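You operate a simulated robot arm through the tools that you are given. There is no shell and no other tool. Be economical: measure what you need, move in short steps, check, and stop when the job is done.

Carry out the task below with a simulated robot arm. There is one attempt and no reset: what you move stays moved.

TASK
Take the beaker with the black ring and leave it on the black cover. Put the teal filter cartridge on the top of the black cabinet away on the upper shelf of the grey rack. Take the blue drum filter and leave it on top of the small carton on the top of the black cabinet. Open the lower desk drawer, put the orange filter cartridge from the desk top in the inside of the lower desk drawer, then shut the drawer. Take the flat black cap and leave it on top of the black box on the desk top. Put the catch cup in the basin of the sink. Fetch the green filter cartridge from the desk top and stand it on the yellow plate. Put one of the clean green filters from the top of the parts stand on top of the green block on the top of the board bench. Shut the lower black drawer. Take the green striped plate and put it on the top of the parts stand. Put the orange module on the brown valve block. Put the green module on top of the white filter cartridge on the drainer of the sink. Do these in any order. Set down upright: beaker with the black ring, teal filter cartridge, blue drum filter, orange filter cartridge, catch cup, green filter cartridge, clean green filter, orange module, green module.

The check looks at the end state, three seconds after you hand in, the way a careful person would. Anything else that was tipped, shoved, dropped, spilled or broken makes it a failure. A push-on lid holds only when it is set on centred and level and pressed home; a screw cap is set on level and turned clockwise until tight.

THE ROBOT
A 7-joint arm with a two-finger parallel gripper on a trunk, on a base that drives. Base frame: it is fixed to the floor where the robot stands at the start and does not move with it; the origin is under the middle of the robot, x ahead of it, y to its left, z up. Units: m, degrees, N and s.
With the tool pointing down near the work surface it reaches from about 0.1 to 0.64 m from the robot's upright axis, wherever it stands. Its first joint turns from -166.0 to 166.0 degrees. Places, roughly: basin of the sink [-0.2, -4.2, 0.7]; beaker with the black ring [0.5, 0, 0.5]; black box (9x8x5 cm) [0.2, -2.1, 0.9]; black cover (15x15x2 cm) [-1.9, -2.8, 0.8]; blue drum filter (6x6x6 cm) [-0.3, 1.6, 0.9]; brown valve block [-4, -2.25, 1]; catch cup [0.25, -2.25, 1]; clean green filter (5x5x7 cm) [-1.4, -2.8, 0.5]; flat black cap (5x5x3 cm) [0.3, -2, 0.9]; green block (5x5x4 cm) [-3.8, -4.1, 0.9]; green filter cartridge (5x5x9 cm) [0.1, -2.5, 0.9]; green module [-2.75, -4.25, 1]; green striped plate (6x6x2 cm) [-2.2, -4.1, 0.8]; inside of the lower desk drawer [0.2, -2.4, 0.3]; lower black drawer [-1.8, -2.9, 0.6]; lower desk drawer [0.2, -2.4, 0.4]; orange filter cartridge (5x5x9 cm) [0.1, -1.9, 0.9]; orange module [-2.5, -4.25, 1]; small carton [-0.25, 1.75, 1]; teal filter cartridge (5x5x9 cm) [-0.1, 1.5, 0.9]; top of the parts stand [-1.3, -2.7, 0.4]; upper shelf of the grey rack [-3.4, 1.7, 1.3]; white filter cartridge (5x5x9 cm) [-0.5, -4.1, 0.9]; yellow plate (6x6x2 cm) [0.3, -2.2, 0.9]. Payload 1.57 kg.
The tool frame sits at the grasp point between the pads (the TCP): z along the fingers, y along the line on which they close. The tips reach 0.03 m beyond it. Largest opening 0.08 m; finger width 0.017, thickness 0.012; the body of the gripper, 0.04 by 0.082 m, starts 0.08 m behind the TCP.
Orientation is that of the tool frame in the base frame, as a unit quaternion [w, x, y, z]. With the fingers straight down and closing along the base's y, the tool's x points along the base's -x, its y along +y and its z along -z.

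THE INTERFACE
- The arm moves only by the tool move_arm. Its argument "targets" is a list that holds one entry, the list of rows, each a list of 7 numbers: the closure, from 0 (fully open) to 1 (shut), then the shift along the tool's x, y, z in m, then the turn, a rotation vector about the tool's x, y, z in degrees. In form: [[[claw, dx, dy, dz, rx, ry, rz], ...]]. A call has 1 to 20 rows; each row shifts and turns the commanded pose from where the row before left it, along the tool's axes as they then stand. Each row takes 0.2 s and may step no farther than 0.05 m and 8.6 degrees from the row before; otherwise, or with a gripper value out of range, the whole call is refused. A pose out of reach is approached as far as the arm can. The call stops where the force on the tool passes 40 N (or 10 N more than at its start, if that is more) or the arm is blocked; 0.2 s more then pass. Each finger travels about 0.072 m/s and halts on what it meets, pressing with about 34 N; the grip force reading is that of the motor and also rises with nothing between the fingers. The clock runs only during rows and for 0.2 s after the last one: add rows that do not move to give the fingers time. It gives the time, the measured TCP pose, the force on the tool (base axes), the opening and the grip force at its end, in the units of the frame above (readings bear some noise), with the torque about the TCP (base axes, N m) and any sound that the robot's microphone picked up, and new pictures: "show" is both (left out), scene, wrist or none.
- Cameras (640 x 400 px; columns grow to the right, rows downward): "scene" is now at [-0.0276, 0.1376, 1.3552]; the picture's right is [-0.06, -1.00, 0.00], its down [-0.89, 0.05, -0.45] and it looks along [0.45, -0.03, -0.89] (base axes); focal length 289 px, centre (320, 200). "wrist" rides on the gripper at [0.072, -0.007, -0.122] in the tool frame; the picture's right is [0.09, 1.00, 0.00], its down [-0.84, 0.08, -0.54] and it looks along [-0.54, 0.05, 0.84] (tool axes); focal length 238 px, centre (320, 200). There is no depth. A picture from a camera that has moved, and an enlarged one, comes with that camera's place and axes in the base frame and with its lens.
- raise_lower(by): slides the trunk up (or, below 0, down) by that many m; the arm and the scene camera ride with it, the base frame stays. It gives what a move gives, with no picture.
- base_move(legs): drives the robot by 1 to 6 legs, each [ahead, left, turn to the left] in m, m and degrees, along the robot's own axes; the way and the turn of a leg run together, so that a leg with both is an arc; at most 1.5 m and 180 degrees a leg. The arm and the cameras ride along, it lands a little off, and it stops where it bumps. It gives what a move gives, and a new picture of the scene camera.
- aim_head(pan, tilt): turns the head with the scene camera to pan (to the left, within 86 degrees either way) and tilt (down, from -29 to 69), counted from straight ahead of the robot. It gives what a move gives, and a new picture of the scene camera.
- inspect(camera, box): a new picture of the part [left, top, right, bottom] of that camera's present view, enlarged. The clock stands still meanwhile.
- hand_in(): hands the job in; it is judged then, once.

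Work in short steps. Places have to be worked out from the pictures, the camera data and where the tool is seen: move nearer, look again, correct. Check each grasp and each placing, and mend what went wrong. You have 577 turns and 360 pictures in all, those below and enlarged ones among them. Open the gripper and draw the arm clear of the work before you hand the job in, unless the task says otherwise; then end with one line.

The tools are called by a JSON object that holds its "op" and its "data". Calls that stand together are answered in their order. move_arm: Moves the arm, as the interface text tells. Its arguments: {"type":"object","properties":{"targets":{"type":"array","items":{"type":"array","items":{"type":"array","items":{"type":"number"}}}},"show":{"type":"string","enum":["both","scene","wrist","none"]}},"required":["targets"]} The other tools are called the same way: raise_lower (by) slides the trunk up or down; base_move (legs) drives the base; aim_head (pan, tilt) turns the head that bears the scene camera; inspect (camera, box) takes an enlarged picture of a part of a camera's view; hand_in () hands the job in.

At the start:

```text
time: 0.0
ee_pos: [0.326, 0.1941, 0.6484]
tool_rot: [0.0, 0.0, 1.0, 0.0]
contact_force: [0.5, -0.4, -1.1]
wrist_torque: [0.02, 0.0, -0.02]
finger_gap: 0.08
gripper_force: 0.0
trunk travel left (down, up): [-0.05, 0.065]
robot x, y, heading: [0.0014, 0.0006, -0.1]
head pan, tilt: [-3.3, 63.2]
```

scene: 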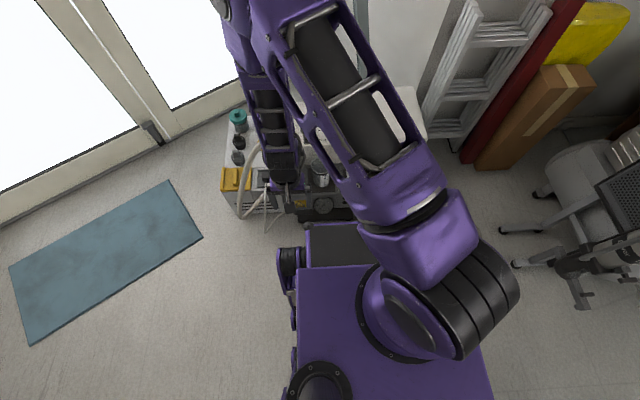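
wrist: 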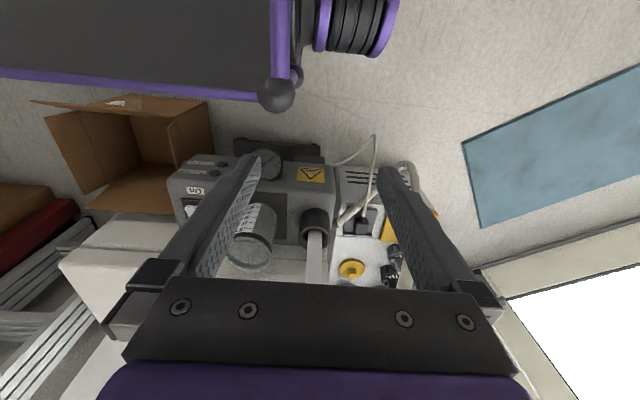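

The wrist view shows a machine with a beaker-like vessel in front. I inspect it enlarged to identify the beaker with the black ring.

{"op": "inspect", "data": {"camera": "wrist", "box": [160, 120, 480, 320]}}

{"op": "inspect", "data": {"camera": "scene", "box": [200, 80, 440, 240]}}

```text
2.00 times, centred on (320, 220) of wrist
camera zoom: at [0.2551, 0.1868, 0.7709], right [-0.09, 1.0, 0.0], down [0.84, 0.08, 0.54], along [0.54, 0.05, -0.84], focal length 477 px, centre (320, 160)
```

zoom: 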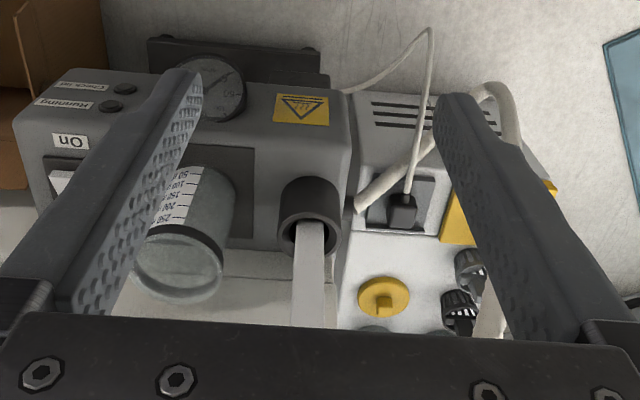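

```text
2.50 times, centred on (320, 160) of scene
camera zoom: at [-0.0276, 0.1376, 1.3552], right [-0.06, -1.0, 0.0], down [-0.89, 0.05, -0.45], along [0.45, -0.03, -0.89], focal length 723 px, centre (320, 300)
```

zoom: 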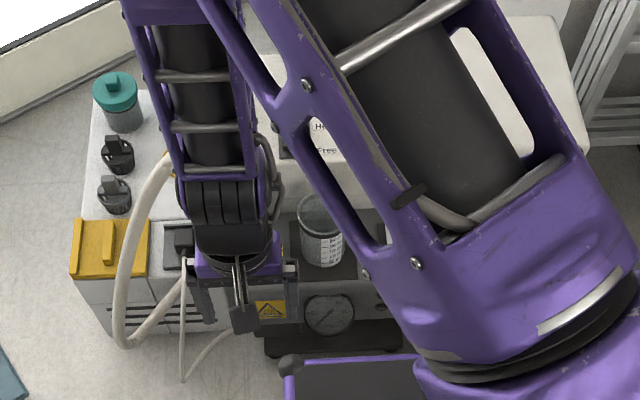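

Triangulating the rim from both cameras puts the beaker around (0.525, 0.10, z 0.52). I pull the tool back and up a bit to look over it.

{"op": "move_arm", "data": {"targets": [[[0, 0.03, -0.03, -0.03, 0, 0, 0], [0, 0.03, -0.03, -0.03, 0, 0, 0], [0, 0.03, -0.03, -0.03, 0, 0, 0], [0, 0, 0, 0, 0, 0, 0]]]}}

```text
refused: row 1 steps farther than a row can; nothing moved
```

The diagonal was over 0.05 m per row; I use smaller steps.

{"op": "move_arm", "data": {"targets": [[[0, 0.025, -0.025, -0.025, 0, 0, 0], [0, 0.025, -0.025, -0.025, 0, 0, 0], [0, 0.025, -0.025, -0.025, 0, 0, 0], [0, 0.025, -0.025, -0.025, 0, 0, 0], [0, 0, 0, 0, 0, 0, 0]]]}}

```text
time: 1.2
ee_pos: [0.2563, 0.1132, 0.7339]
tool_rot: [0.0, 0.0, 1.0, 0.001]
contact_force: [0.0, 0.2, 0.1]
wrist_torque: [0.04, 0.0, -0.03]
finger_gap: 0.0801
gripper_force: 0.1
out of reach, approached as far as the arm can: row 4
trunk travel left (down, up): [-0.05, 0.065]
robot x, y, heading: [-0.0011, 0.0026, 0.1]
head pan, tilt: [-3.3, 63.2]
camera scene: at [-0.0277, 0.1376, 1.3552], right [-0.06, -1.0, 0.0], down [-0.89, 0.05, -0.45], along [0.45, -0.03, -0.89], focal length 289 px, centre (320, 200)
camera wrist: at [0.1849, 0.1049, 0.8571], right [-0.09, 1.0, 0.0], down [0.84, 0.08, 0.54], along [0.54, 0.05, -0.84], focal length 238 px, centre (320, 200)
```

scene: 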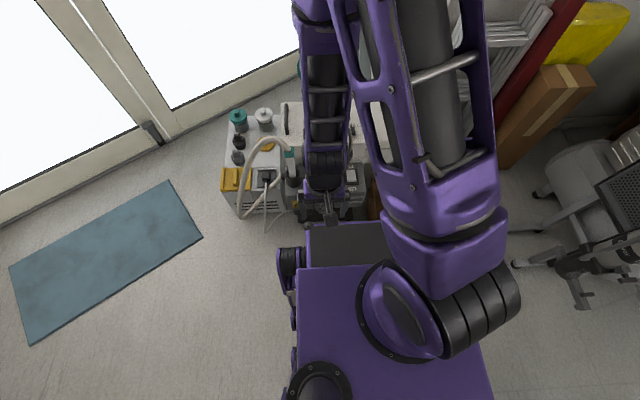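
wrist: 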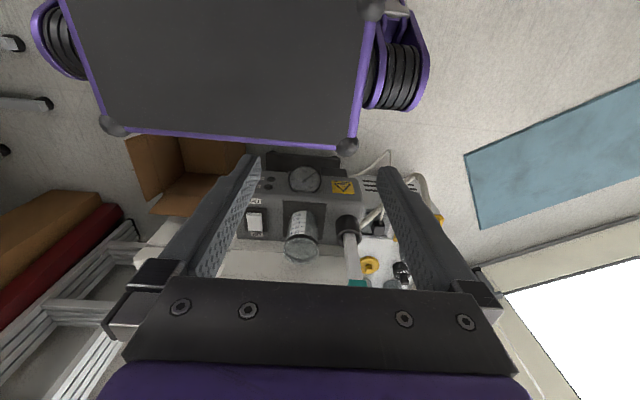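

{"op": "inspect", "data": {"camera": "wrist", "box": [220, 140, 420, 300]}}

```text
2.50 times, centred on (320, 220) of wrist
camera zoom: at [0.1849, 0.1049, 0.8571], right [-0.09, 1.0, 0.0], down [0.84, 0.08, 0.54], along [0.54, 0.05, -0.84], focal length 596 px, centre (320, 150)
```

zoom: 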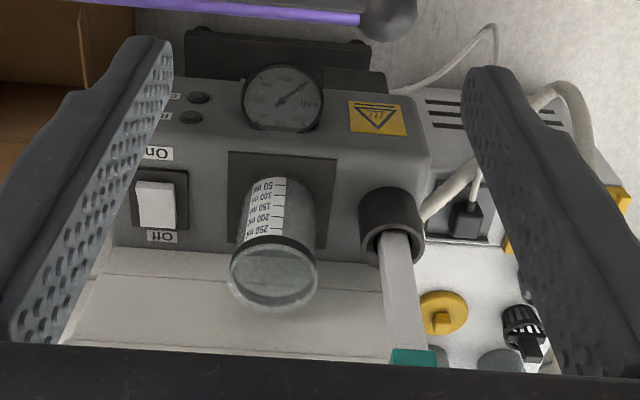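

The beaker's rim is about 0.066 wide at (0.52, 0.10, 0.52), base about z 0.41. I move over it with the fingers closing along y.

{"op": "move_arm", "data": {"targets": [[[0, -0.045, 0, 0.012, 0, 0, 0], [0, -0.045, 0, 0.012, 0, 0, 0], [0, -0.045, 0, 0.012, 0, 0, 0], [0, -0.045, -0.004, 0.012, 0, 0, 0], [0, -0.045, -0.004, 0.012, 0, 0, 0], [0, -0.03, -0.004, 0.012, 0, 0, 0], [0, 0, 0, 0, 0, 0, 0], [0, 0, 0, 0, 0, 0, 0]]]}}

```text
time: 3.0
ee_pos: [0.5123, 0.0989, 0.6629]
tool_rot: [0.0, 0.0, 1.0, 0.0]
contact_force: [0.4, 0.5, 0.4]
wrist_torque: [0.03, 0.02, 0.0]
finger_gap: 0.08
gripper_force: 0.0
trunk travel left (down, up): [-0.05, 0.065]
robot x, y, heading: [0.001, -0.002, 0.1]
head pan, tilt: [-3.3, 63.2]
camera scene: at [-0.0276, 0.1376, 1.3552], right [-0.06, -1.0, 0.0], down [-0.89, 0.05, -0.45], along [0.45, -0.03, -0.89], focal length 289 px, centre (320, 200)
camera wrist: at [0.4401, 0.0923, 0.7858], right [-0.09, 1.0, 0.0], down [0.84, 0.08, 0.54], along [0.54, 0.05, -0.84], focal length 238 px, centre (320, 200)
```

scene: 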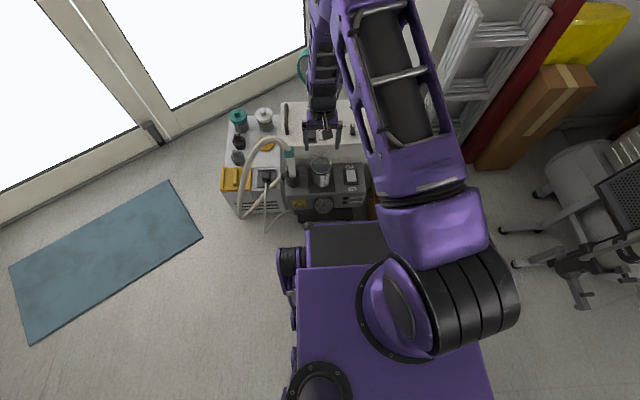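
wrist: 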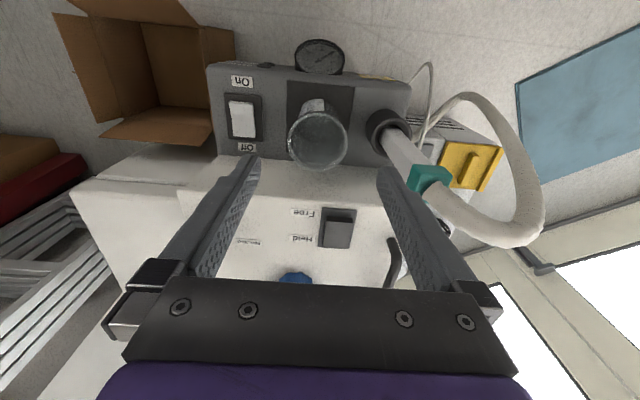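

Rim recomputed at (0.528, 0.100). I shift forward 0.015 and descend to TCP z≈0.488 along the beaker's sides.

{"op": "move_arm", "data": {"targets": [[[0, -0.016, 0.001, 0.03, 0, 0, 0], [0, 0, 0, 0.04, 0, 0, 0], [0, 0, 0, 0.035, 0, 0, 0], [0, 0, 0, 0.02, 0, 0, 0], [0, 0, 0, 0, 0, 0, 0]]]}}

```text
time: 4.2
ee_pos: [0.5299, 0.0997, 0.5377]
tool_rot: [0.0, 0.0, 1.0, 0.0]
contact_force: [-0.6, -0.7, 0.1]
wrist_torque: [0.02, -0.01, -0.02]
finger_gap: 0.0798
gripper_force: 0.0
trunk travel left (down, up): [-0.05, 0.065]
robot x, y, heading: [-0.0007, 0.0012, 0.1]
head pan, tilt: [-3.3, 63.2]
camera scene: at [-0.0276, 0.1377, 1.3552], right [-0.06, -1.0, 0.0], down [-0.89, 0.05, -0.45], along [0.45, -0.03, -0.89], focal length 289 px, centre (320, 200)
camera wrist: at [0.4569, 0.0939, 0.6601], right [-0.09, 1.0, 0.0], down [0.84, 0.08, 0.54], along [0.54, 0.05, -0.84], focal length 238 px, centre (320, 200)
```

scene: 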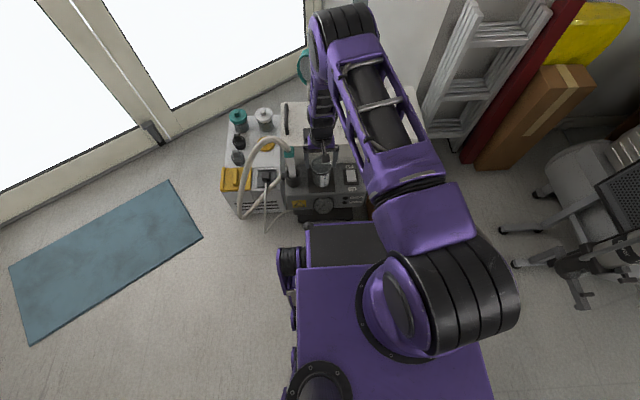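
wrist: 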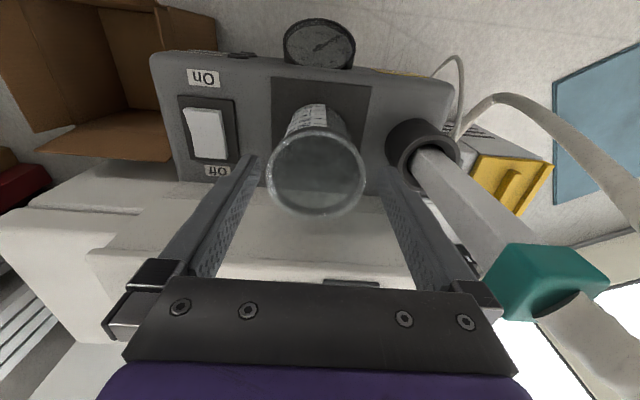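

The rim is centred between the fingers within 2–3 mm. I descend 0.048 and close.

{"op": "move_arm", "data": {"targets": [[[0, 0.002, -0.002, 0.025, 0, 0, 0], [0, 0, 0, 0.024, 0, 0, 0], [0, 0, 0, 0, 0, 0, 0], [0.5, 0, 0, 0, 0, 0, 0], [0.5, 0, 0, 0, 0, 0, 0], [0.5, 0, 0, 0, 0, 0, 0]]], "show": "wrist"}}

```text
time: 5.6
ee_pos: [0.5258, 0.0976, 0.4886]
tool_rot: [-0.001, 0.0, 1.0, -0.001]
contact_force: [-0.4, -0.6, -0.2]
wrist_torque: [0.03, 0.02, 0.03]
finger_gap: 0.0687
gripper_force: 33.8
trunk travel left (down, up): [-0.05, 0.065]
robot x, y, heading: [0.0025, 0.0013, -0.0]
head pan, tilt: [-3.3, 63.2]
camera wrist: at [0.4543, 0.0914, 0.6113], right [-0.09, 1.0, 0.0], down [0.84, 0.08, 0.54], along [0.54, 0.05, -0.84], focal length 238 px, centre (320, 200)
```

wrist: 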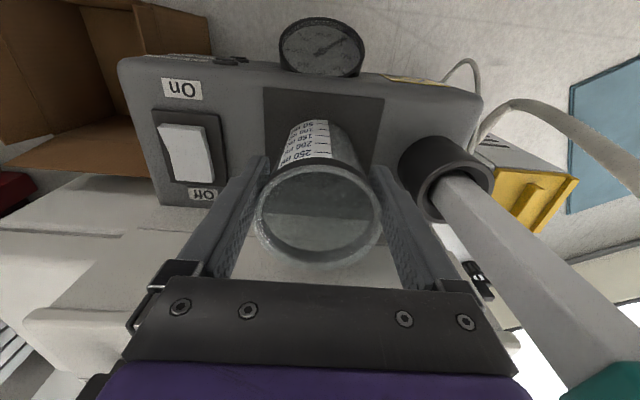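

The beaker is gripped (gap 0.069). I lift straight up slowly.

{"op": "move_arm", "data": {"targets": [[[0.5, 0, 0, -0.02, 0, 0, 0], [0.5, 0, 0, -0.03, 0, 0, 0], [0.5, 0, 0, -0.03, 0, 0, 0], [0.5, 0, 0, -0.03, 0, 0, 0], [0.5, 0, 0, -0.03, 0, 0, 0], [0.5, 0, 0, -0.03, 0, 0, 0], [0.5, 0, 0, 0, 0, 0, 0]]]}}

```text
time: 7.2
ee_pos: [0.5258, 0.0977, 0.6605]
tool_rot: [0.0, 0.0, 1.0, 0.0]
contact_force: [-0.8, -0.2, -0.2]
wrist_torque: [-0.02, 0.04, -0.01]
finger_gap: 0.067
gripper_force: 34.2
trunk travel left (down, up): [-0.05, 0.065]
robot x, y, heading: [-0.0002, -0.0017, -0.0]
head pan, tilt: [-3.3, 63.2]
camera scene: at [-0.0277, 0.1376, 1.3552], right [-0.06, -1.0, 0.0], down [-0.89, 0.05, -0.45], along [0.45, -0.03, -0.89], focal length 289 px, centre (320, 200)
camera wrist: at [0.4534, 0.0909, 0.7825], right [-0.09, 1.0, 0.0], down [0.84, 0.08, 0.54], along [0.54, 0.05, -0.84], focal length 238 px, centre (320, 200)
```

scene: 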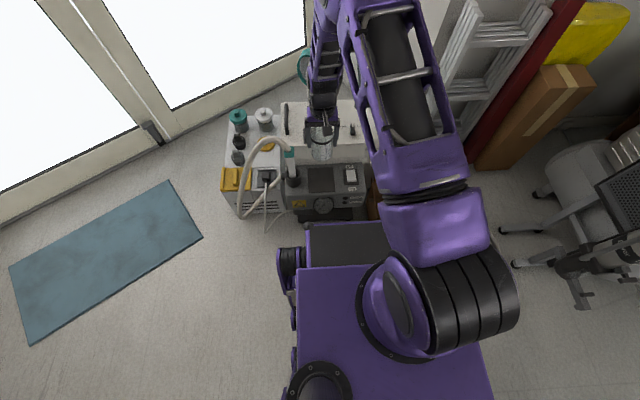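
wrist: 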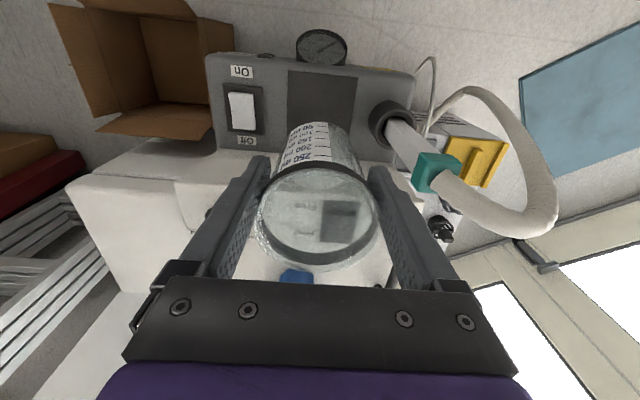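

Held at 0.067 and the beaker is empty. I raise the arm to carrying height and retract, then look around with the head.

{"op": "move_arm", "data": {"targets": [[[0.5, 0, 0, -0.04, 0, 0, 0], [0.5, 0, 0, -0.04, 0, 0, 0], [0.5, 0, 0, -0.04, 0, 0, 0], [0.5, 0.02, 0, -0.04, 0, 0, 0], [0.5, 0.02, 0, -0.04, 0, 0, 0], [0.5, 0.03, -0.02, -0.03, 0, 0, 0], [0.5, 0.03, -0.02, -0.03, 0, 0, 0], [0.5, 0.03, -0.02, -0.03, 0, 0, 0], [0.5, 0, 0, 0, 0, 0, 0]]], "show": "none"}}

{"op": "aim_head", "data": {"pan": -60, "tilt": 25}}

{"op": "aim_head", "data": {"pan": 60, "tilt": 25}}

```text
time: 9.2
ee_pos: [0.3941, 0.0361, 0.9505]
tool_rot: [-0.001, 0.0, 1.0, 0.0]
contact_force: [0.5, -0.9, 0.2]
wrist_torque: [0.01, 0.02, 0.0]
finger_gap: 0.0603
gripper_force: 34.3
trunk travel left (down, up): [-0.05, 0.065]
robot x, y, heading: [-0.0023, -0.0013, -0.1]
head pan, tilt: [-3.3, 63.2]
```

```text
time: 10.5
ee_pos: [0.3959, 0.0368, 0.9488]
tool_rot: [0.0, 0.0, 1.0, -0.001]
contact_force: [0.0, -0.3, -0.5]
wrist_torque: [0.02, 0.02, -0.02]
finger_gap: 0.06
gripper_force: 34.3
trunk travel left (down, up): [-0.05, 0.065]
robot x, y, heading: [-0.0005, -0.0004, -0.4]
head pan, tilt: [-60.0, 25.0]
camera scene: at [-0.0443, 0.0616, 1.4089], right [-0.87, -0.5, 0.0], down [-0.21, 0.37, -0.91], along [0.45, -0.78, -0.42], focal length 289 px, centre (320, 200)
```

scene: 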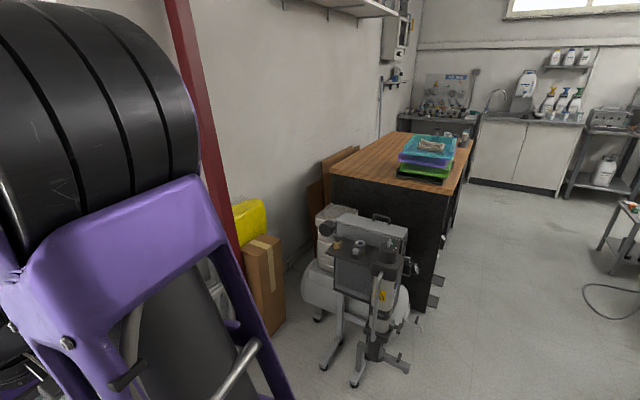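

```text
time: 12.5
ee_pos: [0.3962, 0.0372, 0.9501]
tool_rot: [0.0, 0.0, 1.0, -0.001]
contact_force: [-0.6, -0.8, 0.1]
wrist_torque: [0.01, 0.02, 0.0]
finger_gap: 0.0593
gripper_force: 34.4
trunk travel left (down, up): [-0.05, 0.065]
robot x, y, heading: [-0.0008, 0.0023, -0.0]
head pan, tilt: [60.0, 25.0]
camera scene: at [-0.0443, 0.2211, 1.4089], right [0.87, -0.5, 0.0], down [-0.21, -0.37, -0.91], along [0.45, 0.78, -0.42], focal length 289 px, centre (320, 200)
```

scene: 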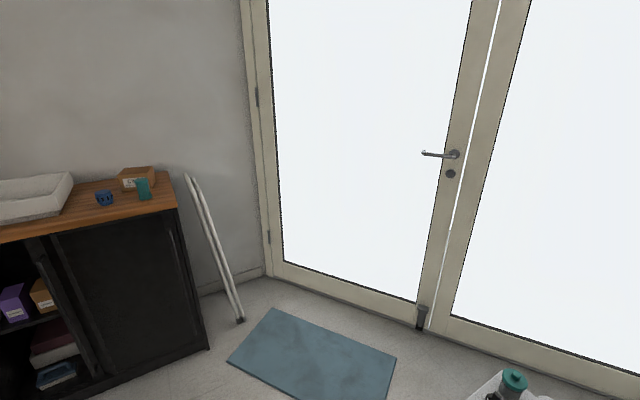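

The finger gap is shrinking (0.067 → 0.059), so the beaker may be slipping. I check the wrist view.

{"op": "inspect", "data": {"camera": "wrist", "box": [160, 100, 480, 300]}}

```text
2.00 times, centred on (320, 200) of wrist
camera zoom: at [0.3242, 0.0297, 1.0718], right [-0.09, 1.0, 0.0], down [0.84, 0.08, 0.54], along [0.54, 0.05, -0.84], focal length 477 px, centre (320, 200)
```

zoom: 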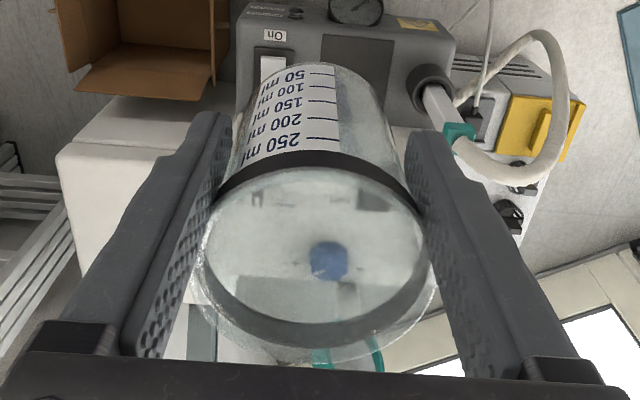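

The beaker has crept about 1.5 cm forward in the fingers (gripped off-diameter). I'll set it back on its plate and regrip centred; first return above.

{"op": "move_arm", "data": {"targets": [[[0.5, -0.03, 0.015, 0.02, 0, 0, 0], [0.5, -0.03, 0.015, 0.02, 0, 0, 0], [0.5, -0.03, 0.015, 0.02, 0, 0, 0], [0.5, -0.03, 0.015, 0.03, 0, 0, 0], [0.5, 0, 0, 0.04, 0, 0, 0], [0.5, 0, 0, 0.04, 0, 0, 0], [0.5, 0, 0, 0.04, 0, 0, 0], [0.5, 0, 0, 0.04, 0, 0, 0], [0.5, 0, 0, 0.04, 0, 0, 0], [0.5, 0, 0, 0.04, 0, 0, 0], [0.5, 0, 0, 0.04, 0, 0, 0], [0.5, 0, 0, 0.03, 0, 0, 0], [0.5, 0, 0, 0, 0, 0, 0]]], "show": "wrist"}}

```text
time: 15.3
ee_pos: [0.5165, 0.0989, 0.548]
tool_rot: [0.0, 0.0, 1.0, 0.0]
contact_force: [-0.1, -0.2, 0.2]
wrist_torque: [0.01, 0.0, -0.04]
finger_gap: 0.0401
gripper_force: 0.1
trunk travel left (down, up): [-0.05, 0.065]
robot x, y, heading: [-0.0029, -0.0009, 0.3]
head pan, tilt: [60.0, 25.0]
camera wrist: at [0.4449, 0.092, 0.6709], right [-0.09, 1.0, 0.0], down [0.84, 0.08, 0.54], along [0.54, 0.05, -0.84], focal length 238 px, centre (320, 200)
```

wrist: 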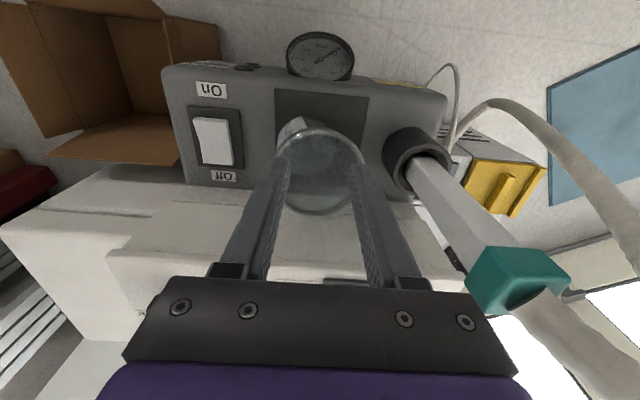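

The beaker slipped out of the grip but looks to be standing on the plate. I inspect it.

{"op": "inspect", "data": {"camera": "wrist", "box": [220, 80, 420, 240]}}

{"op": "aim_head", "data": {"pan": 0, "tilt": 60}}

```text
2.50 times, centred on (320, 160) of wrist
camera zoom: at [0.4449, 0.092, 0.6709], right [-0.09, 1.0, 0.0], down [0.84, 0.08, 0.54], along [0.54, 0.05, -0.84], focal length 596 px, centre (320, 300)
```

zoom: 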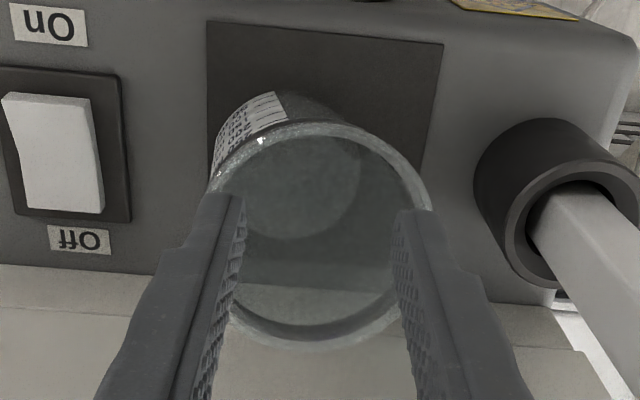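

```text
time: 16.6
ee_pos: [0.5167, 0.0987, 0.5496]
tool_rot: [0.0, 0.0, 1.0, 0.0]
contact_force: [0.4, 0.9, 0.2]
wrist_torque: [-0.04, 0.01, 0.01]
finger_gap: 0.0401
gripper_force: 0.1
trunk travel left (down, up): [-0.05, 0.065]
robot x, y, heading: [0.001, 0.0019, 0.1]
head pan, tilt: [0.0, 60.0]
camera scene: at [-0.0237, 0.1413, 1.3589], right [0.0, -1.0, 0.0], down [-0.87, 0.0, -0.5], along [0.5, 0.0, -0.87], focal length 289 px, centre (320, 200)
```

scene: 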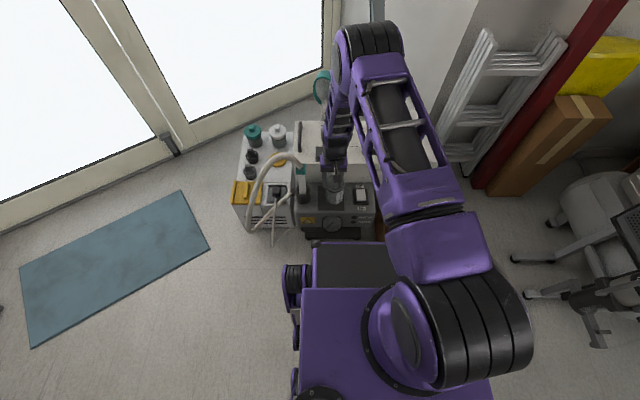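

The beaker stands upright and intact. I go up a little with the fingers kept, then open and look for its centre.

{"op": "move_arm", "data": {"targets": [[[0.5, 0, 0, -0.03, 0, 0, 0], [0.5, 0, 0, -0.03, 0, 0, 0], [0, 0, 0, -0.02, 0, 0, 0], [0, 0, 0, 0, 0, 0, 0], [0, 0, 0, 0, 0, 0, 0]]], "show": "none"}}

{"op": "inspect", "data": {"camera": "wrist", "box": [240, 60, 400, 160]}}

{"op": "inspect", "data": {"camera": "scene", "box": [280, 140, 400, 240]}}

```text
time: 17.8
ee_pos: [0.5153, 0.0979, 0.6292]
tool_rot: [0.001, -0.001, 1.0, 0.0]
contact_force: [-0.2, 0.1, 0.4]
wrist_torque: [-0.03, -0.05, -0.01]
finger_gap: 0.0802
gripper_force: 0.1
trunk travel left (down, up): [-0.05, 0.065]
robot x, y, heading: [-0.0012, -0.0011, -0.1]
head pan, tilt: [0.0, 60.0]
```

```text
4.00 times, centred on (320, 110) of wrist
camera zoom: at [0.4439, 0.0915, 0.7515], right [-0.09, 1.0, 0.0], down [0.84, 0.08, 0.54], along [0.54, 0.05, -0.84], focal length 953 px, centre (320, 560)
```

zoom: 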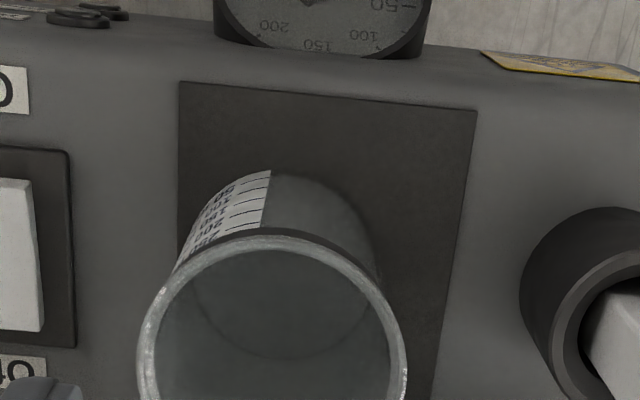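

```text
4.00 times, centred on (340, 190) of scene
camera zoom: at [-0.0238, 0.1413, 1.3589], right [0.0, -1.0, 0.0], down [-0.87, 0.0, -0.5], along [0.5, 0.0, -0.87], focal length 1157 px, centre (240, 240)
```

zoom: 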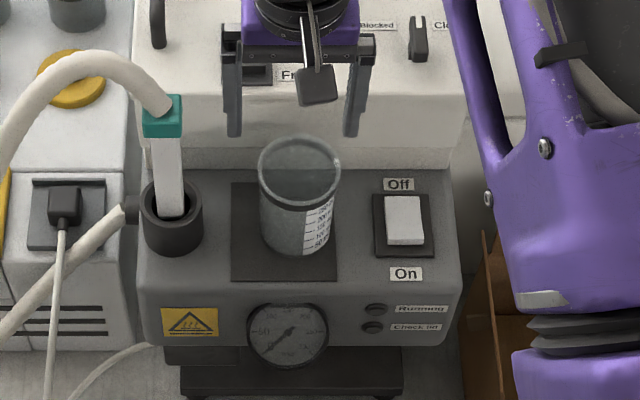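

Better triangulation gives the rim centre (0.544, 0.0875, 0.496) with about 0.073 diameter, so earlier grip was off-centre. I move exactly over it with the tips just above the rim and check.

{"op": "move_arm", "data": {"targets": [[[0, -0.029, -0.0105, 0.02, 0, 0, 0], [0, 0, 0, 0.035, 0, 0, 0], [0, 0, 0, 0.028, 0, 0, 0], [0, 0, 0, 0, 0, 0, 0], [0, 0, 0, 0, 0, 0, 0]]], "show": "none"}}

{"op": "inspect", "data": {"camera": "wrist", "box": [220, 100, 420, 240]}}

{"op": "inspect", "data": {"camera": "scene", "box": [280, 140, 400, 240]}}

```text
time: 19.0
ee_pos: [0.5434, 0.0862, 0.5462]
tool_rot: [0.0, 0.0, 1.0, 0.0]
contact_force: [1.0, 0.1, 0.1]
wrist_torque: [0.04, -0.01, -0.02]
finger_gap: 0.08
gripper_force: 0.1
trunk travel left (down, up): [-0.05, 0.065]
robot x, y, heading: [-0.0018, -0.0031, 0.1]
head pan, tilt: [0.0, 60.0]
```

```text
2.86 times, centred on (320, 170) of wrist
camera zoom: at [0.4729, 0.0805, 0.6687], right [-0.09, 1.0, 0.0], down [0.84, 0.08, 0.54], along [0.54, 0.05, -0.84], focal length 681 px, centre (320, 286)
```

zoom: 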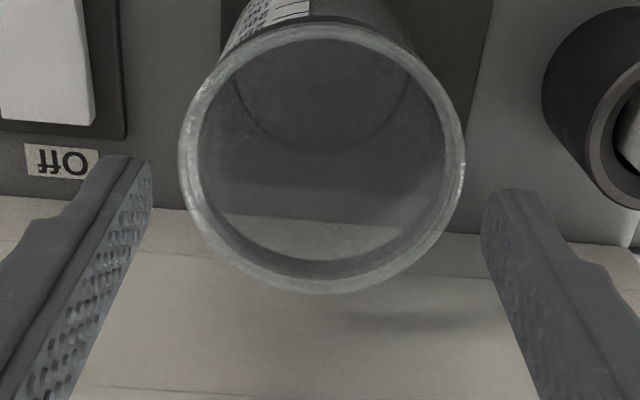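

```text
4.00 times, centred on (340, 190) of scene
camera zoom: at [-0.0237, 0.1413, 1.3589], right [0.0, -1.0, 0.0], down [-0.87, 0.0, -0.5], along [0.5, 0.0, -0.87], focal length 1157 px, centre (240, 240)
```

zoom: 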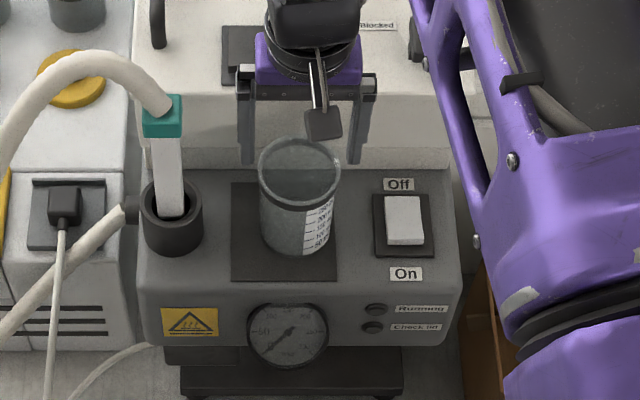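

Fingers are centred in y; in x the beaker is about 4 mm nearer me than the TCP. I correct and descend in steps.

{"op": "move_arm", "data": {"targets": [[[0, 0.004, 0.0005, 0.0, 0, 0, 0], [0, 0, 0, 0.03, 0, 0, 0], [0, 0, 0, 0.02, 0, 0, 0], [0, 0, 0, 0, 0, 0, 0]]], "show": "none"}}

{"op": "inspect", "data": {"camera": "wrist", "box": [200, 100, 440, 280]}}

```text
time: 20.0
ee_pos: [0.5414, 0.0882, 0.4957]
tool_rot: [0.0, 0.0, 1.0, 0.0]
contact_force: [-1.1, -0.3, -0.8]
wrist_torque: [-0.03, -0.02, -0.01]
finger_gap: 0.08
gripper_force: 0.1
trunk travel left (down, up): [-0.05, 0.065]
robot x, y, heading: [-0.0004, -0.0004, 0.1]
head pan, tilt: [0.0, 60.0]
```

```text
2.22 times, centred on (320, 190) of wrist
camera zoom: at [0.469, 0.0812, 0.6181], right [-0.09, 1.0, 0.0], down [0.84, 0.08, 0.54], along [0.54, 0.05, -0.84], focal length 530 px, centre (320, 222)
```

zoom: 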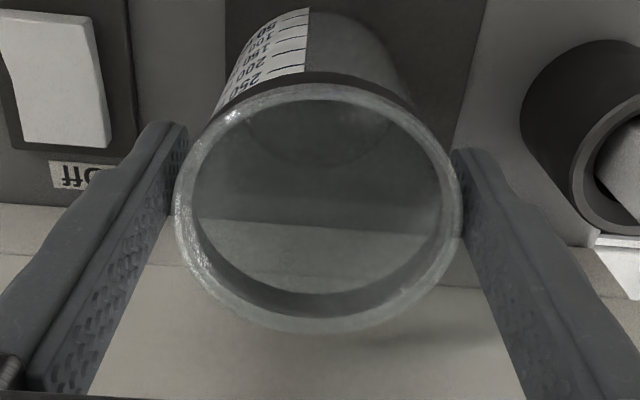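

Rim is centred within a millimetre. I descend 0.03 more and close.

{"op": "move_arm", "data": {"targets": [[[0, 0, -0.001, 0.015, 0, 0, 0], [0, 0, 0, 0.015, 0, 0, 0], [0, 0, 0, 0, 0, 0, 0], [0.3, 0, 0, 0, 0, 0, 0], [0.3, 0, 0, 0, 0, 0, 0], [0.3, 0, 0, 0, 0, 0, 0]]], "show": "wrist"}}

```text
time: 21.4
ee_pos: [0.5407, 0.087, 0.4657]
tool_rot: [0.0, 0.0, 1.0, 0.0]
contact_force: [-0.1, 0.6, 0.4]
wrist_torque: [0.01, 0.01, 0.01]
finger_gap: 0.0689
gripper_force: 33.6
trunk travel left (down, up): [-0.05, 0.065]
robot x, y, heading: [-0.0011, -0.0, -0.1]
head pan, tilt: [0.0, 60.0]
camera wrist: at [0.469, 0.08, 0.5884], right [-0.09, 1.0, 0.0], down [0.84, 0.08, 0.54], along [0.54, 0.05, -0.84], focal length 238 px, centre (320, 200)
```

wrist: 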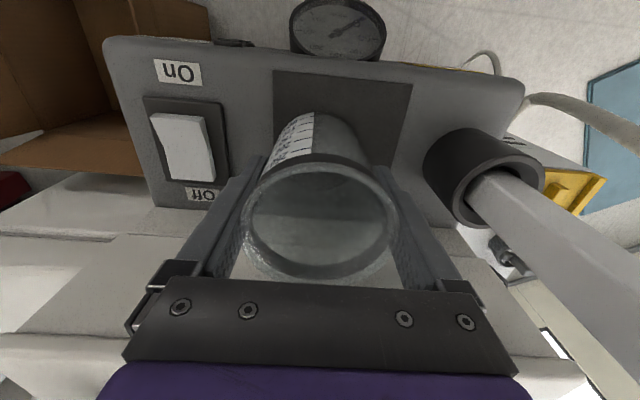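

Gripped at 0.0689 below the flared rim. I lift and watch the gap.

{"op": "move_arm", "data": {"targets": [[[0.3, 0, 0, -0.015, 0, 0, 0], [0.3, 0, 0, -0.02, 0, 0, 0], [0.3, 0, 0, -0.03, 0, 0, 0], [0.3, 0, 0, -0.03, 0, 0, 0], [0.3, 0, 0, -0.03, 0, 0, 0], [0.3, 0, 0, -0.03, 0, 0, 0], [0.3, 0, 0, 0, 0, 0, 0], [0.3, 0, 0, 0, 0, 0, 0], [0.3, 0, 0, 0, 0, 0, 0]]], "show": "wrist"}}

```text
time: 23.4
ee_pos: [0.541, 0.087, 0.6209]
tool_rot: [0.0, -0.001, 1.0, 0.0]
contact_force: [0.3, -1.0, -0.2]
wrist_torque: [0.05, 0.01, -0.04]
finger_gap: 0.0688
gripper_force: 33.6
trunk travel left (down, up): [-0.05, 0.065]
robot x, y, heading: [0.002, 0.0003, -0.1]
head pan, tilt: [0.0, 60.0]
camera wrist: at [0.4686, 0.0797, 0.7435], right [-0.09, 1.0, 0.0], down [0.84, 0.08, 0.54], along [0.54, 0.05, -0.84], focal length 238 px, centre (320, 200)
```

wrist: 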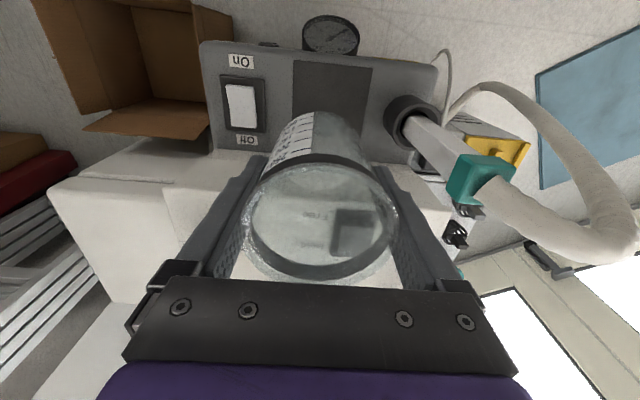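

The grip is stable. I raise to carry height and retract.

{"op": "move_arm", "data": {"targets": [[[0.3, 0, 0, -0.04, 0, 0, 0], [0.3, 0, 0, -0.04, 0, 0, 0], [0.3, 0, 0, -0.04, 0, 0, 0], [0.3, 0.02, 0, -0.04, 0, 0, 0], [0.3, 0.02, 0, -0.04, 0, 0, 0], [0.3, 0.03, -0.02, -0.03, 0, 0, 0], [0.3, 0.03, -0.02, -0.03, 0, 0, 0], [0.3, 0.03, -0.02, -0.03, 0, 0, 0], [0.3, 0.03, -0.02, -0.03, 0, 0, 0], [0.3, 0, 0, 0, 0, 0, 0]]], "show": "none"}}

{"op": "base_move", "data": {"legs": [[-0.5, 0, 0], [0, 0, -90]]}}

```text
time: 25.6
ee_pos: [0.3811, 0.0078, 0.9421]
tool_rot: [0.0, 0.0, 1.0, 0.0]
contact_force: [-0.4, 0.0, -0.4]
wrist_torque: [0.01, 0.02, -0.01]
finger_gap: 0.0687
gripper_force: 33.9
trunk travel left (down, up): [-0.05, 0.065]
robot x, y, heading: [0.004, -0.0018, -0.0]
head pan, tilt: [0.0, 60.0]
```

```text
time: 28.0
ee_pos: [-0.0253, 0.0052, 0.9414]
tool_rot: [0.0, 0.001, 1.0, 0.0]
contact_force: [-0.4, -0.2, -1.2]
wrist_torque: [0.0, -0.01, 0.02]
finger_gap: 0.0685
gripper_force: 33.7
trunk travel left (down, up): [-0.05, 0.065]
robot x, y, heading: [-0.4056, 0.0014, -0.3]
head pan, tilt: [0.0, 60.0]
stopped in leg 1: the robot was blocked; the commanded pose is now the measured one
camera scene: at [-0.4284, 0.1397, 1.3589], right [0.0, -1.0, 0.0], down [-0.87, 0.0, -0.5], along [0.5, 0.0, -0.87], focal length 289 px, centre (320, 200)
```

scene: 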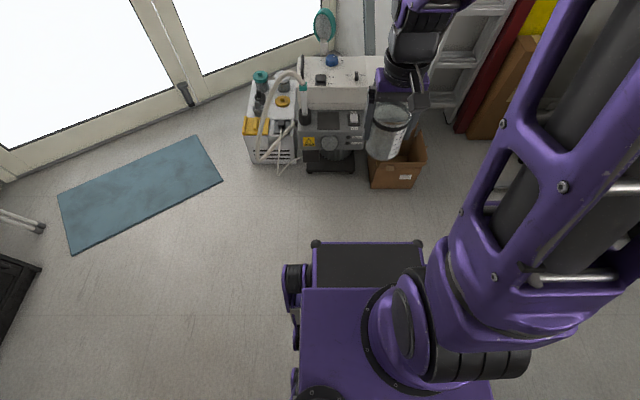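

Something blocked me from behind at x≈-0.41. I drive ahead a bit, turn right, and look with the head level.

{"op": "base_move", "data": {"legs": [[0.2, 0, 0], [0, 0, -60]]}}

{"op": "aim_head", "data": {"pan": -80, "tilt": 35}}

```text
time: 32.4
ee_pos: [-0.0123, -0.3279, 0.9412]
tool_rot: [0.0, 0.504, 0.864, 0.0]
contact_force: [-1.1, -0.1, 1.0]
wrist_torque: [-0.03, 0.02, 0.0]
finger_gap: 0.0687
gripper_force: 33.6
trunk travel left (down, up): [-0.05, 0.065]
robot x, y, heading: [-0.2069, 0.0012, -60.5]
head pan, tilt: [0.0, 60.0]
camera scene: at [-0.0966, 0.0888, 1.3589], right [-0.87, -0.49, 0.0], down [-0.43, 0.75, -0.5], along [0.25, -0.43, -0.87], focal length 289 px, centre (320, 200)
```

scene: 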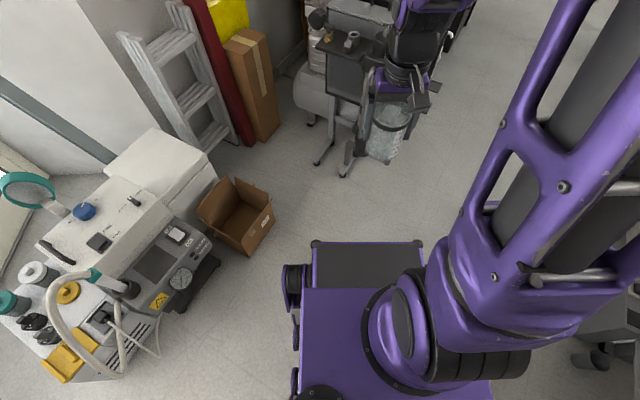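

```text
time: 33.9
ee_pos: [-0.0126, -0.3293, 0.9404]
tool_rot: [0.0, 0.503, 0.864, 0.0]
contact_force: [-1.0, -0.5, 0.1]
wrist_torque: [-0.01, -0.02, 0.03]
finger_gap: 0.0686
gripper_force: 34.2
trunk travel left (down, up): [-0.05, 0.065]
robot x, y, heading: [-0.2021, -0.0012, -60.6]
head pan, tilt: [-80.0, 35.0]
camera scene: at [-0.1973, 0.0907, 1.3931], right [-0.64, 0.77, 0.0], down [0.44, 0.37, -0.82], along [-0.63, -0.52, -0.57], focal length 289 px, centre (320, 200)
```

scene: 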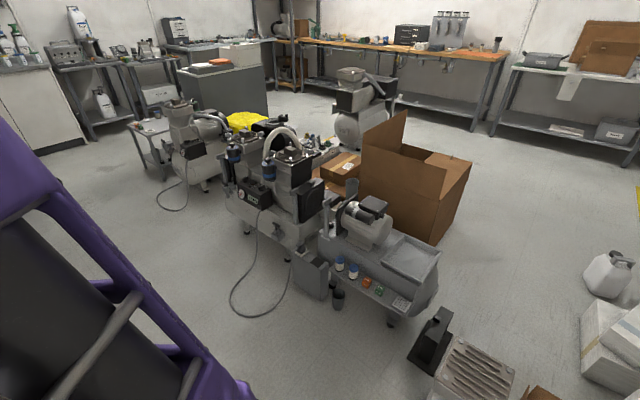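

The room centre is cluttered with floor items; there's an aisle between them and the desk. I look down the aisle (toward -y).

{"op": "aim_head", "data": {"pan": -45, "tilt": 35}}

```text
time: 34.9
ee_pos: [-0.012, -0.3282, 0.9403]
tool_rot: [0.0, 0.503, 0.864, 0.0]
contact_force: [-0.6, -0.6, 0.0]
wrist_torque: [0.0, 0.02, -0.01]
finger_gap: 0.0685
gripper_force: 34.1
trunk travel left (down, up): [-0.05, 0.065]
robot x, y, heading: [-0.208, -0.0019, -60.3]
head pan, tilt: [-45.0, 35.0]
camera scene: at [-0.153, 0.0619, 1.3932], right [-0.96, 0.27, 0.0], down [0.15, 0.55, -0.82], along [-0.22, -0.79, -0.57], focal length 289 px, centre (320, 200)
```

scene: 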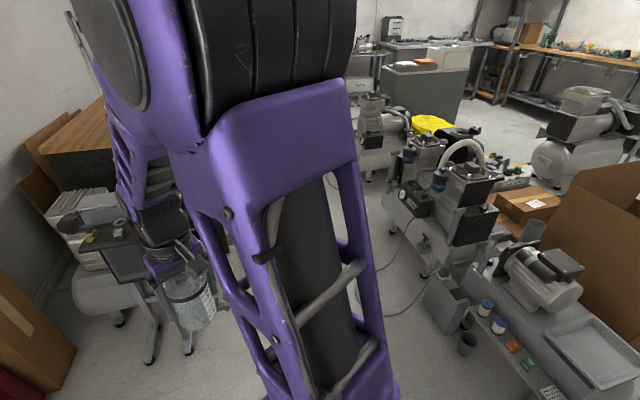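

I turn to face -y, centre in the aisle at about x=-0.38 and advance.

{"op": "base_move", "data": {"legs": [[0, 0, -30], [0, -0.17, 0], [0.6, 0, 0]]}}

{"op": "aim_head", "data": {"pan": -30, "tilt": 40}}

```text
time: 41.7
ee_pos: [-0.375, -0.9849, 0.9401]
tool_rot: [0.0, 0.709, 0.705, 0.0]
contact_force: [0.3, 0.0, -0.1]
wrist_torque: [0.0, 0.0, -0.03]
finger_gap: 0.0679
gripper_force: 33.9
trunk travel left (down, up): [-0.05, 0.065]
robot x, y, heading: [-0.3768, -0.6062, -90.4]
head pan, tilt: [-45.0, 35.0]
camera scene: at [-0.3028, -0.5756, 1.3932], right [-0.7, 0.71, 0.0], down [0.41, 0.4, -0.82], along [-0.58, -0.58, -0.57], focal length 289 px, centre (320, 200)
```

scene: 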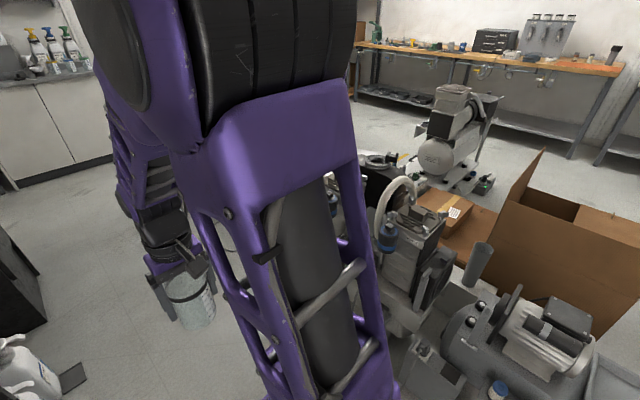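

```text
time: 42.5
ee_pos: [-0.3752, -0.9859, 0.9413]
tool_rot: [0.0, 0.709, 0.705, 0.0]
contact_force: [-0.6, -0.7, -0.4]
wrist_torque: [-0.03, -0.01, 0.0]
finger_gap: 0.0682
gripper_force: 34.1
trunk travel left (down, up): [-0.05, 0.065]
robot x, y, heading: [-0.3822, -0.6038, -90.4]
head pan, tilt: [-30.0, 40.0]
camera scene: at [-0.2831, -0.5871, 1.3856], right [-0.86, 0.51, 0.0], down [0.32, 0.55, -0.77], along [-0.39, -0.66, -0.64], focal length 289 px, centre (320, 200)
```

scene: 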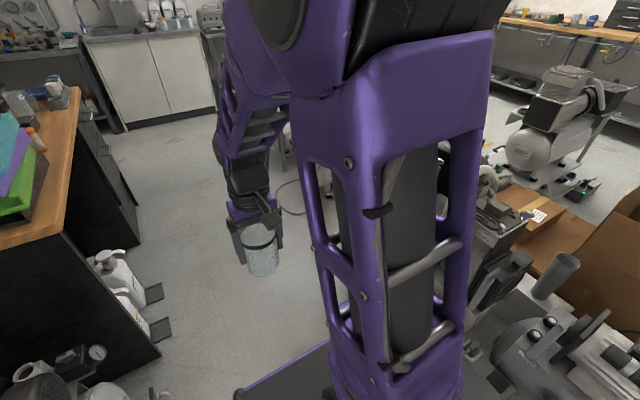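

The aisle is clear ahead. I drive on to y≈-2.1 and look right-front.

{"op": "base_move", "data": {"legs": [[1.4, 0, 0]]}}

{"op": "aim_head", "data": {"pan": -75, "tilt": 30}}

{"op": "aim_head", "data": {"pan": 70, "tilt": 35}}

```text
time: 49.5
ee_pos: [-0.3816, -2.3964, 0.9411]
tool_rot: [0.001, 0.709, 0.705, 0.0]
contact_force: [-0.4, -0.2, -0.2]
wrist_torque: [-0.01, 0.04, -0.01]
finger_gap: 0.0681
gripper_force: 34.1
trunk travel left (down, up): [-0.05, 0.065]
robot x, y, heading: [-0.3863, -2.0142, -90.5]
head pan, tilt: [-30.0, 40.0]
camera scene: at [-0.2905, -1.9991, 1.3856], right [-0.86, 0.5, 0.0], down [0.32, 0.55, -0.77], along [-0.39, -0.66, -0.64], focal length 289 px, centre (320, 200)
```

scene: 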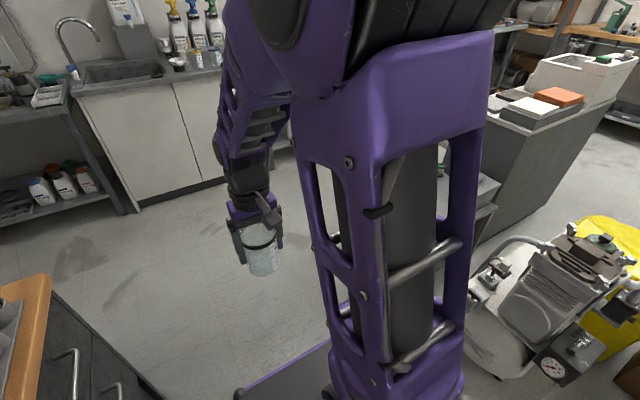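

```text
time: 50.6
ee_pos: [-0.3837, -2.3959, 0.9403]
tool_rot: [0.0, 0.709, 0.705, 0.001]
contact_force: [0.4, -0.6, -0.9]
wrist_torque: [-0.02, -0.03, -0.01]
finger_gap: 0.0682
gripper_force: 34.2
trunk travel left (down, up): [-0.05, 0.065]
robot x, y, heading: [-0.3855, -2.021, -90.6]
head pan, tilt: [-75.0, 30.0]
camera scene: at [-0.3351, -1.9488, 1.4009], right [-0.25, 0.97, 0.0], down [0.48, 0.13, -0.87], along [-0.84, -0.22, -0.5], focal length 289 px, centre (320, 200)
```

scene: 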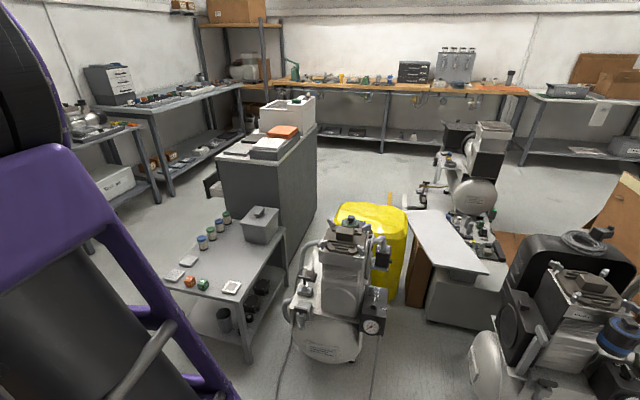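

```text
time: 52.9
ee_pos: [-0.3813, -2.3968, 0.9407]
tool_rot: [0.0, 0.709, 0.705, 0.001]
contact_force: [-0.7, -0.7, 0.4]
wrist_torque: [-0.01, 0.02, 0.03]
finger_gap: 0.0681
gripper_force: 34.0
trunk travel left (down, up): [-0.05, 0.065]
robot x, y, heading: [-0.388, -2.015, -90.3]
head pan, tilt: [70.0, 35.0]
camera scene: at [-0.1651, -1.9564, 1.3932], right [-0.35, -0.94, 0.0], down [-0.54, 0.2, -0.82], along [0.77, -0.28, -0.57], focal length 289 px, centre (320, 200)
```

scene: 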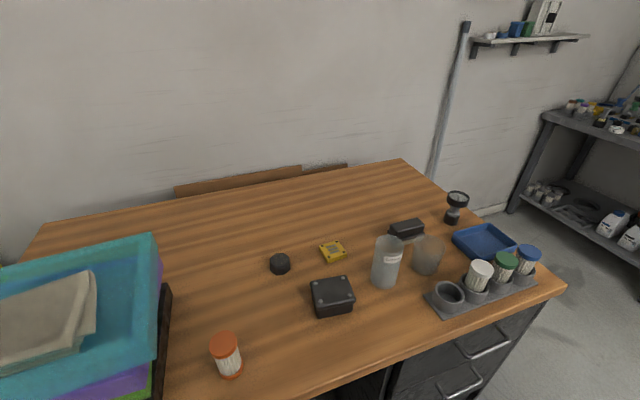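

I see the desk well. Now I inspect the black cabinet top to find the black cover.

{"op": "aim_head", "data": {"pan": -70, "tilt": 25}}

{"op": "inspect", "data": {"camera": "scene", "box": [160, 100, 360, 300]}}

```text
time: 55.1
ee_pos: [-0.3828, -2.3959, 0.9423]
tool_rot: [0.0, 0.709, 0.705, 0.0]
contact_force: [1.1, -0.3, 0.6]
wrist_torque: [-0.01, 0.03, -0.01]
finger_gap: 0.0683
gripper_force: 34.0
trunk travel left (down, up): [-0.05, 0.065]
robot x, y, heading: [-0.3875, -2.0182, -90.1]
head pan, tilt: [-70.0, 25.0]
camera scene: at [-0.3344, -1.9568, 1.4089], right [-0.34, 0.94, 0.0], down [0.4, 0.14, -0.91], along [-0.85, -0.31, -0.42], focal length 289 px, centre (320, 200)
```

scene: 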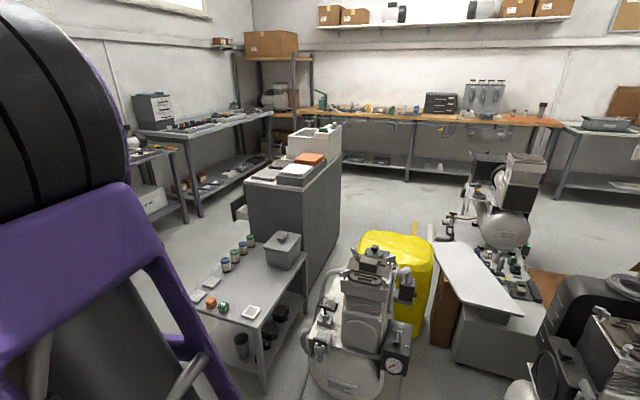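

```text
2.00 times, centred on (260, 200) of scene
camera zoom: at [-0.3344, -1.9568, 1.4089], right [-0.34, 0.94, 0.0], down [0.4, 0.14, -0.91], along [-0.85, -0.31, -0.42], focal length 579 px, centre (440, 200)
```

zoom: 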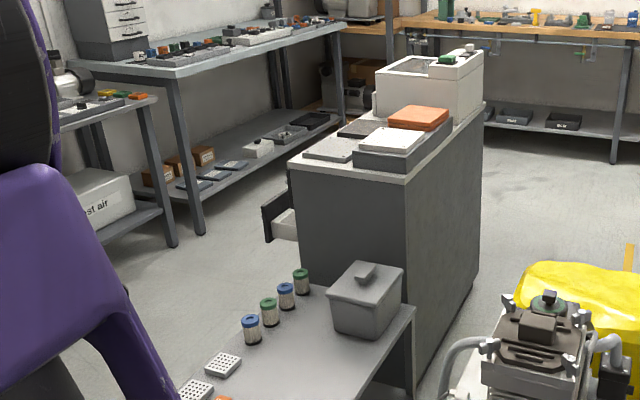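

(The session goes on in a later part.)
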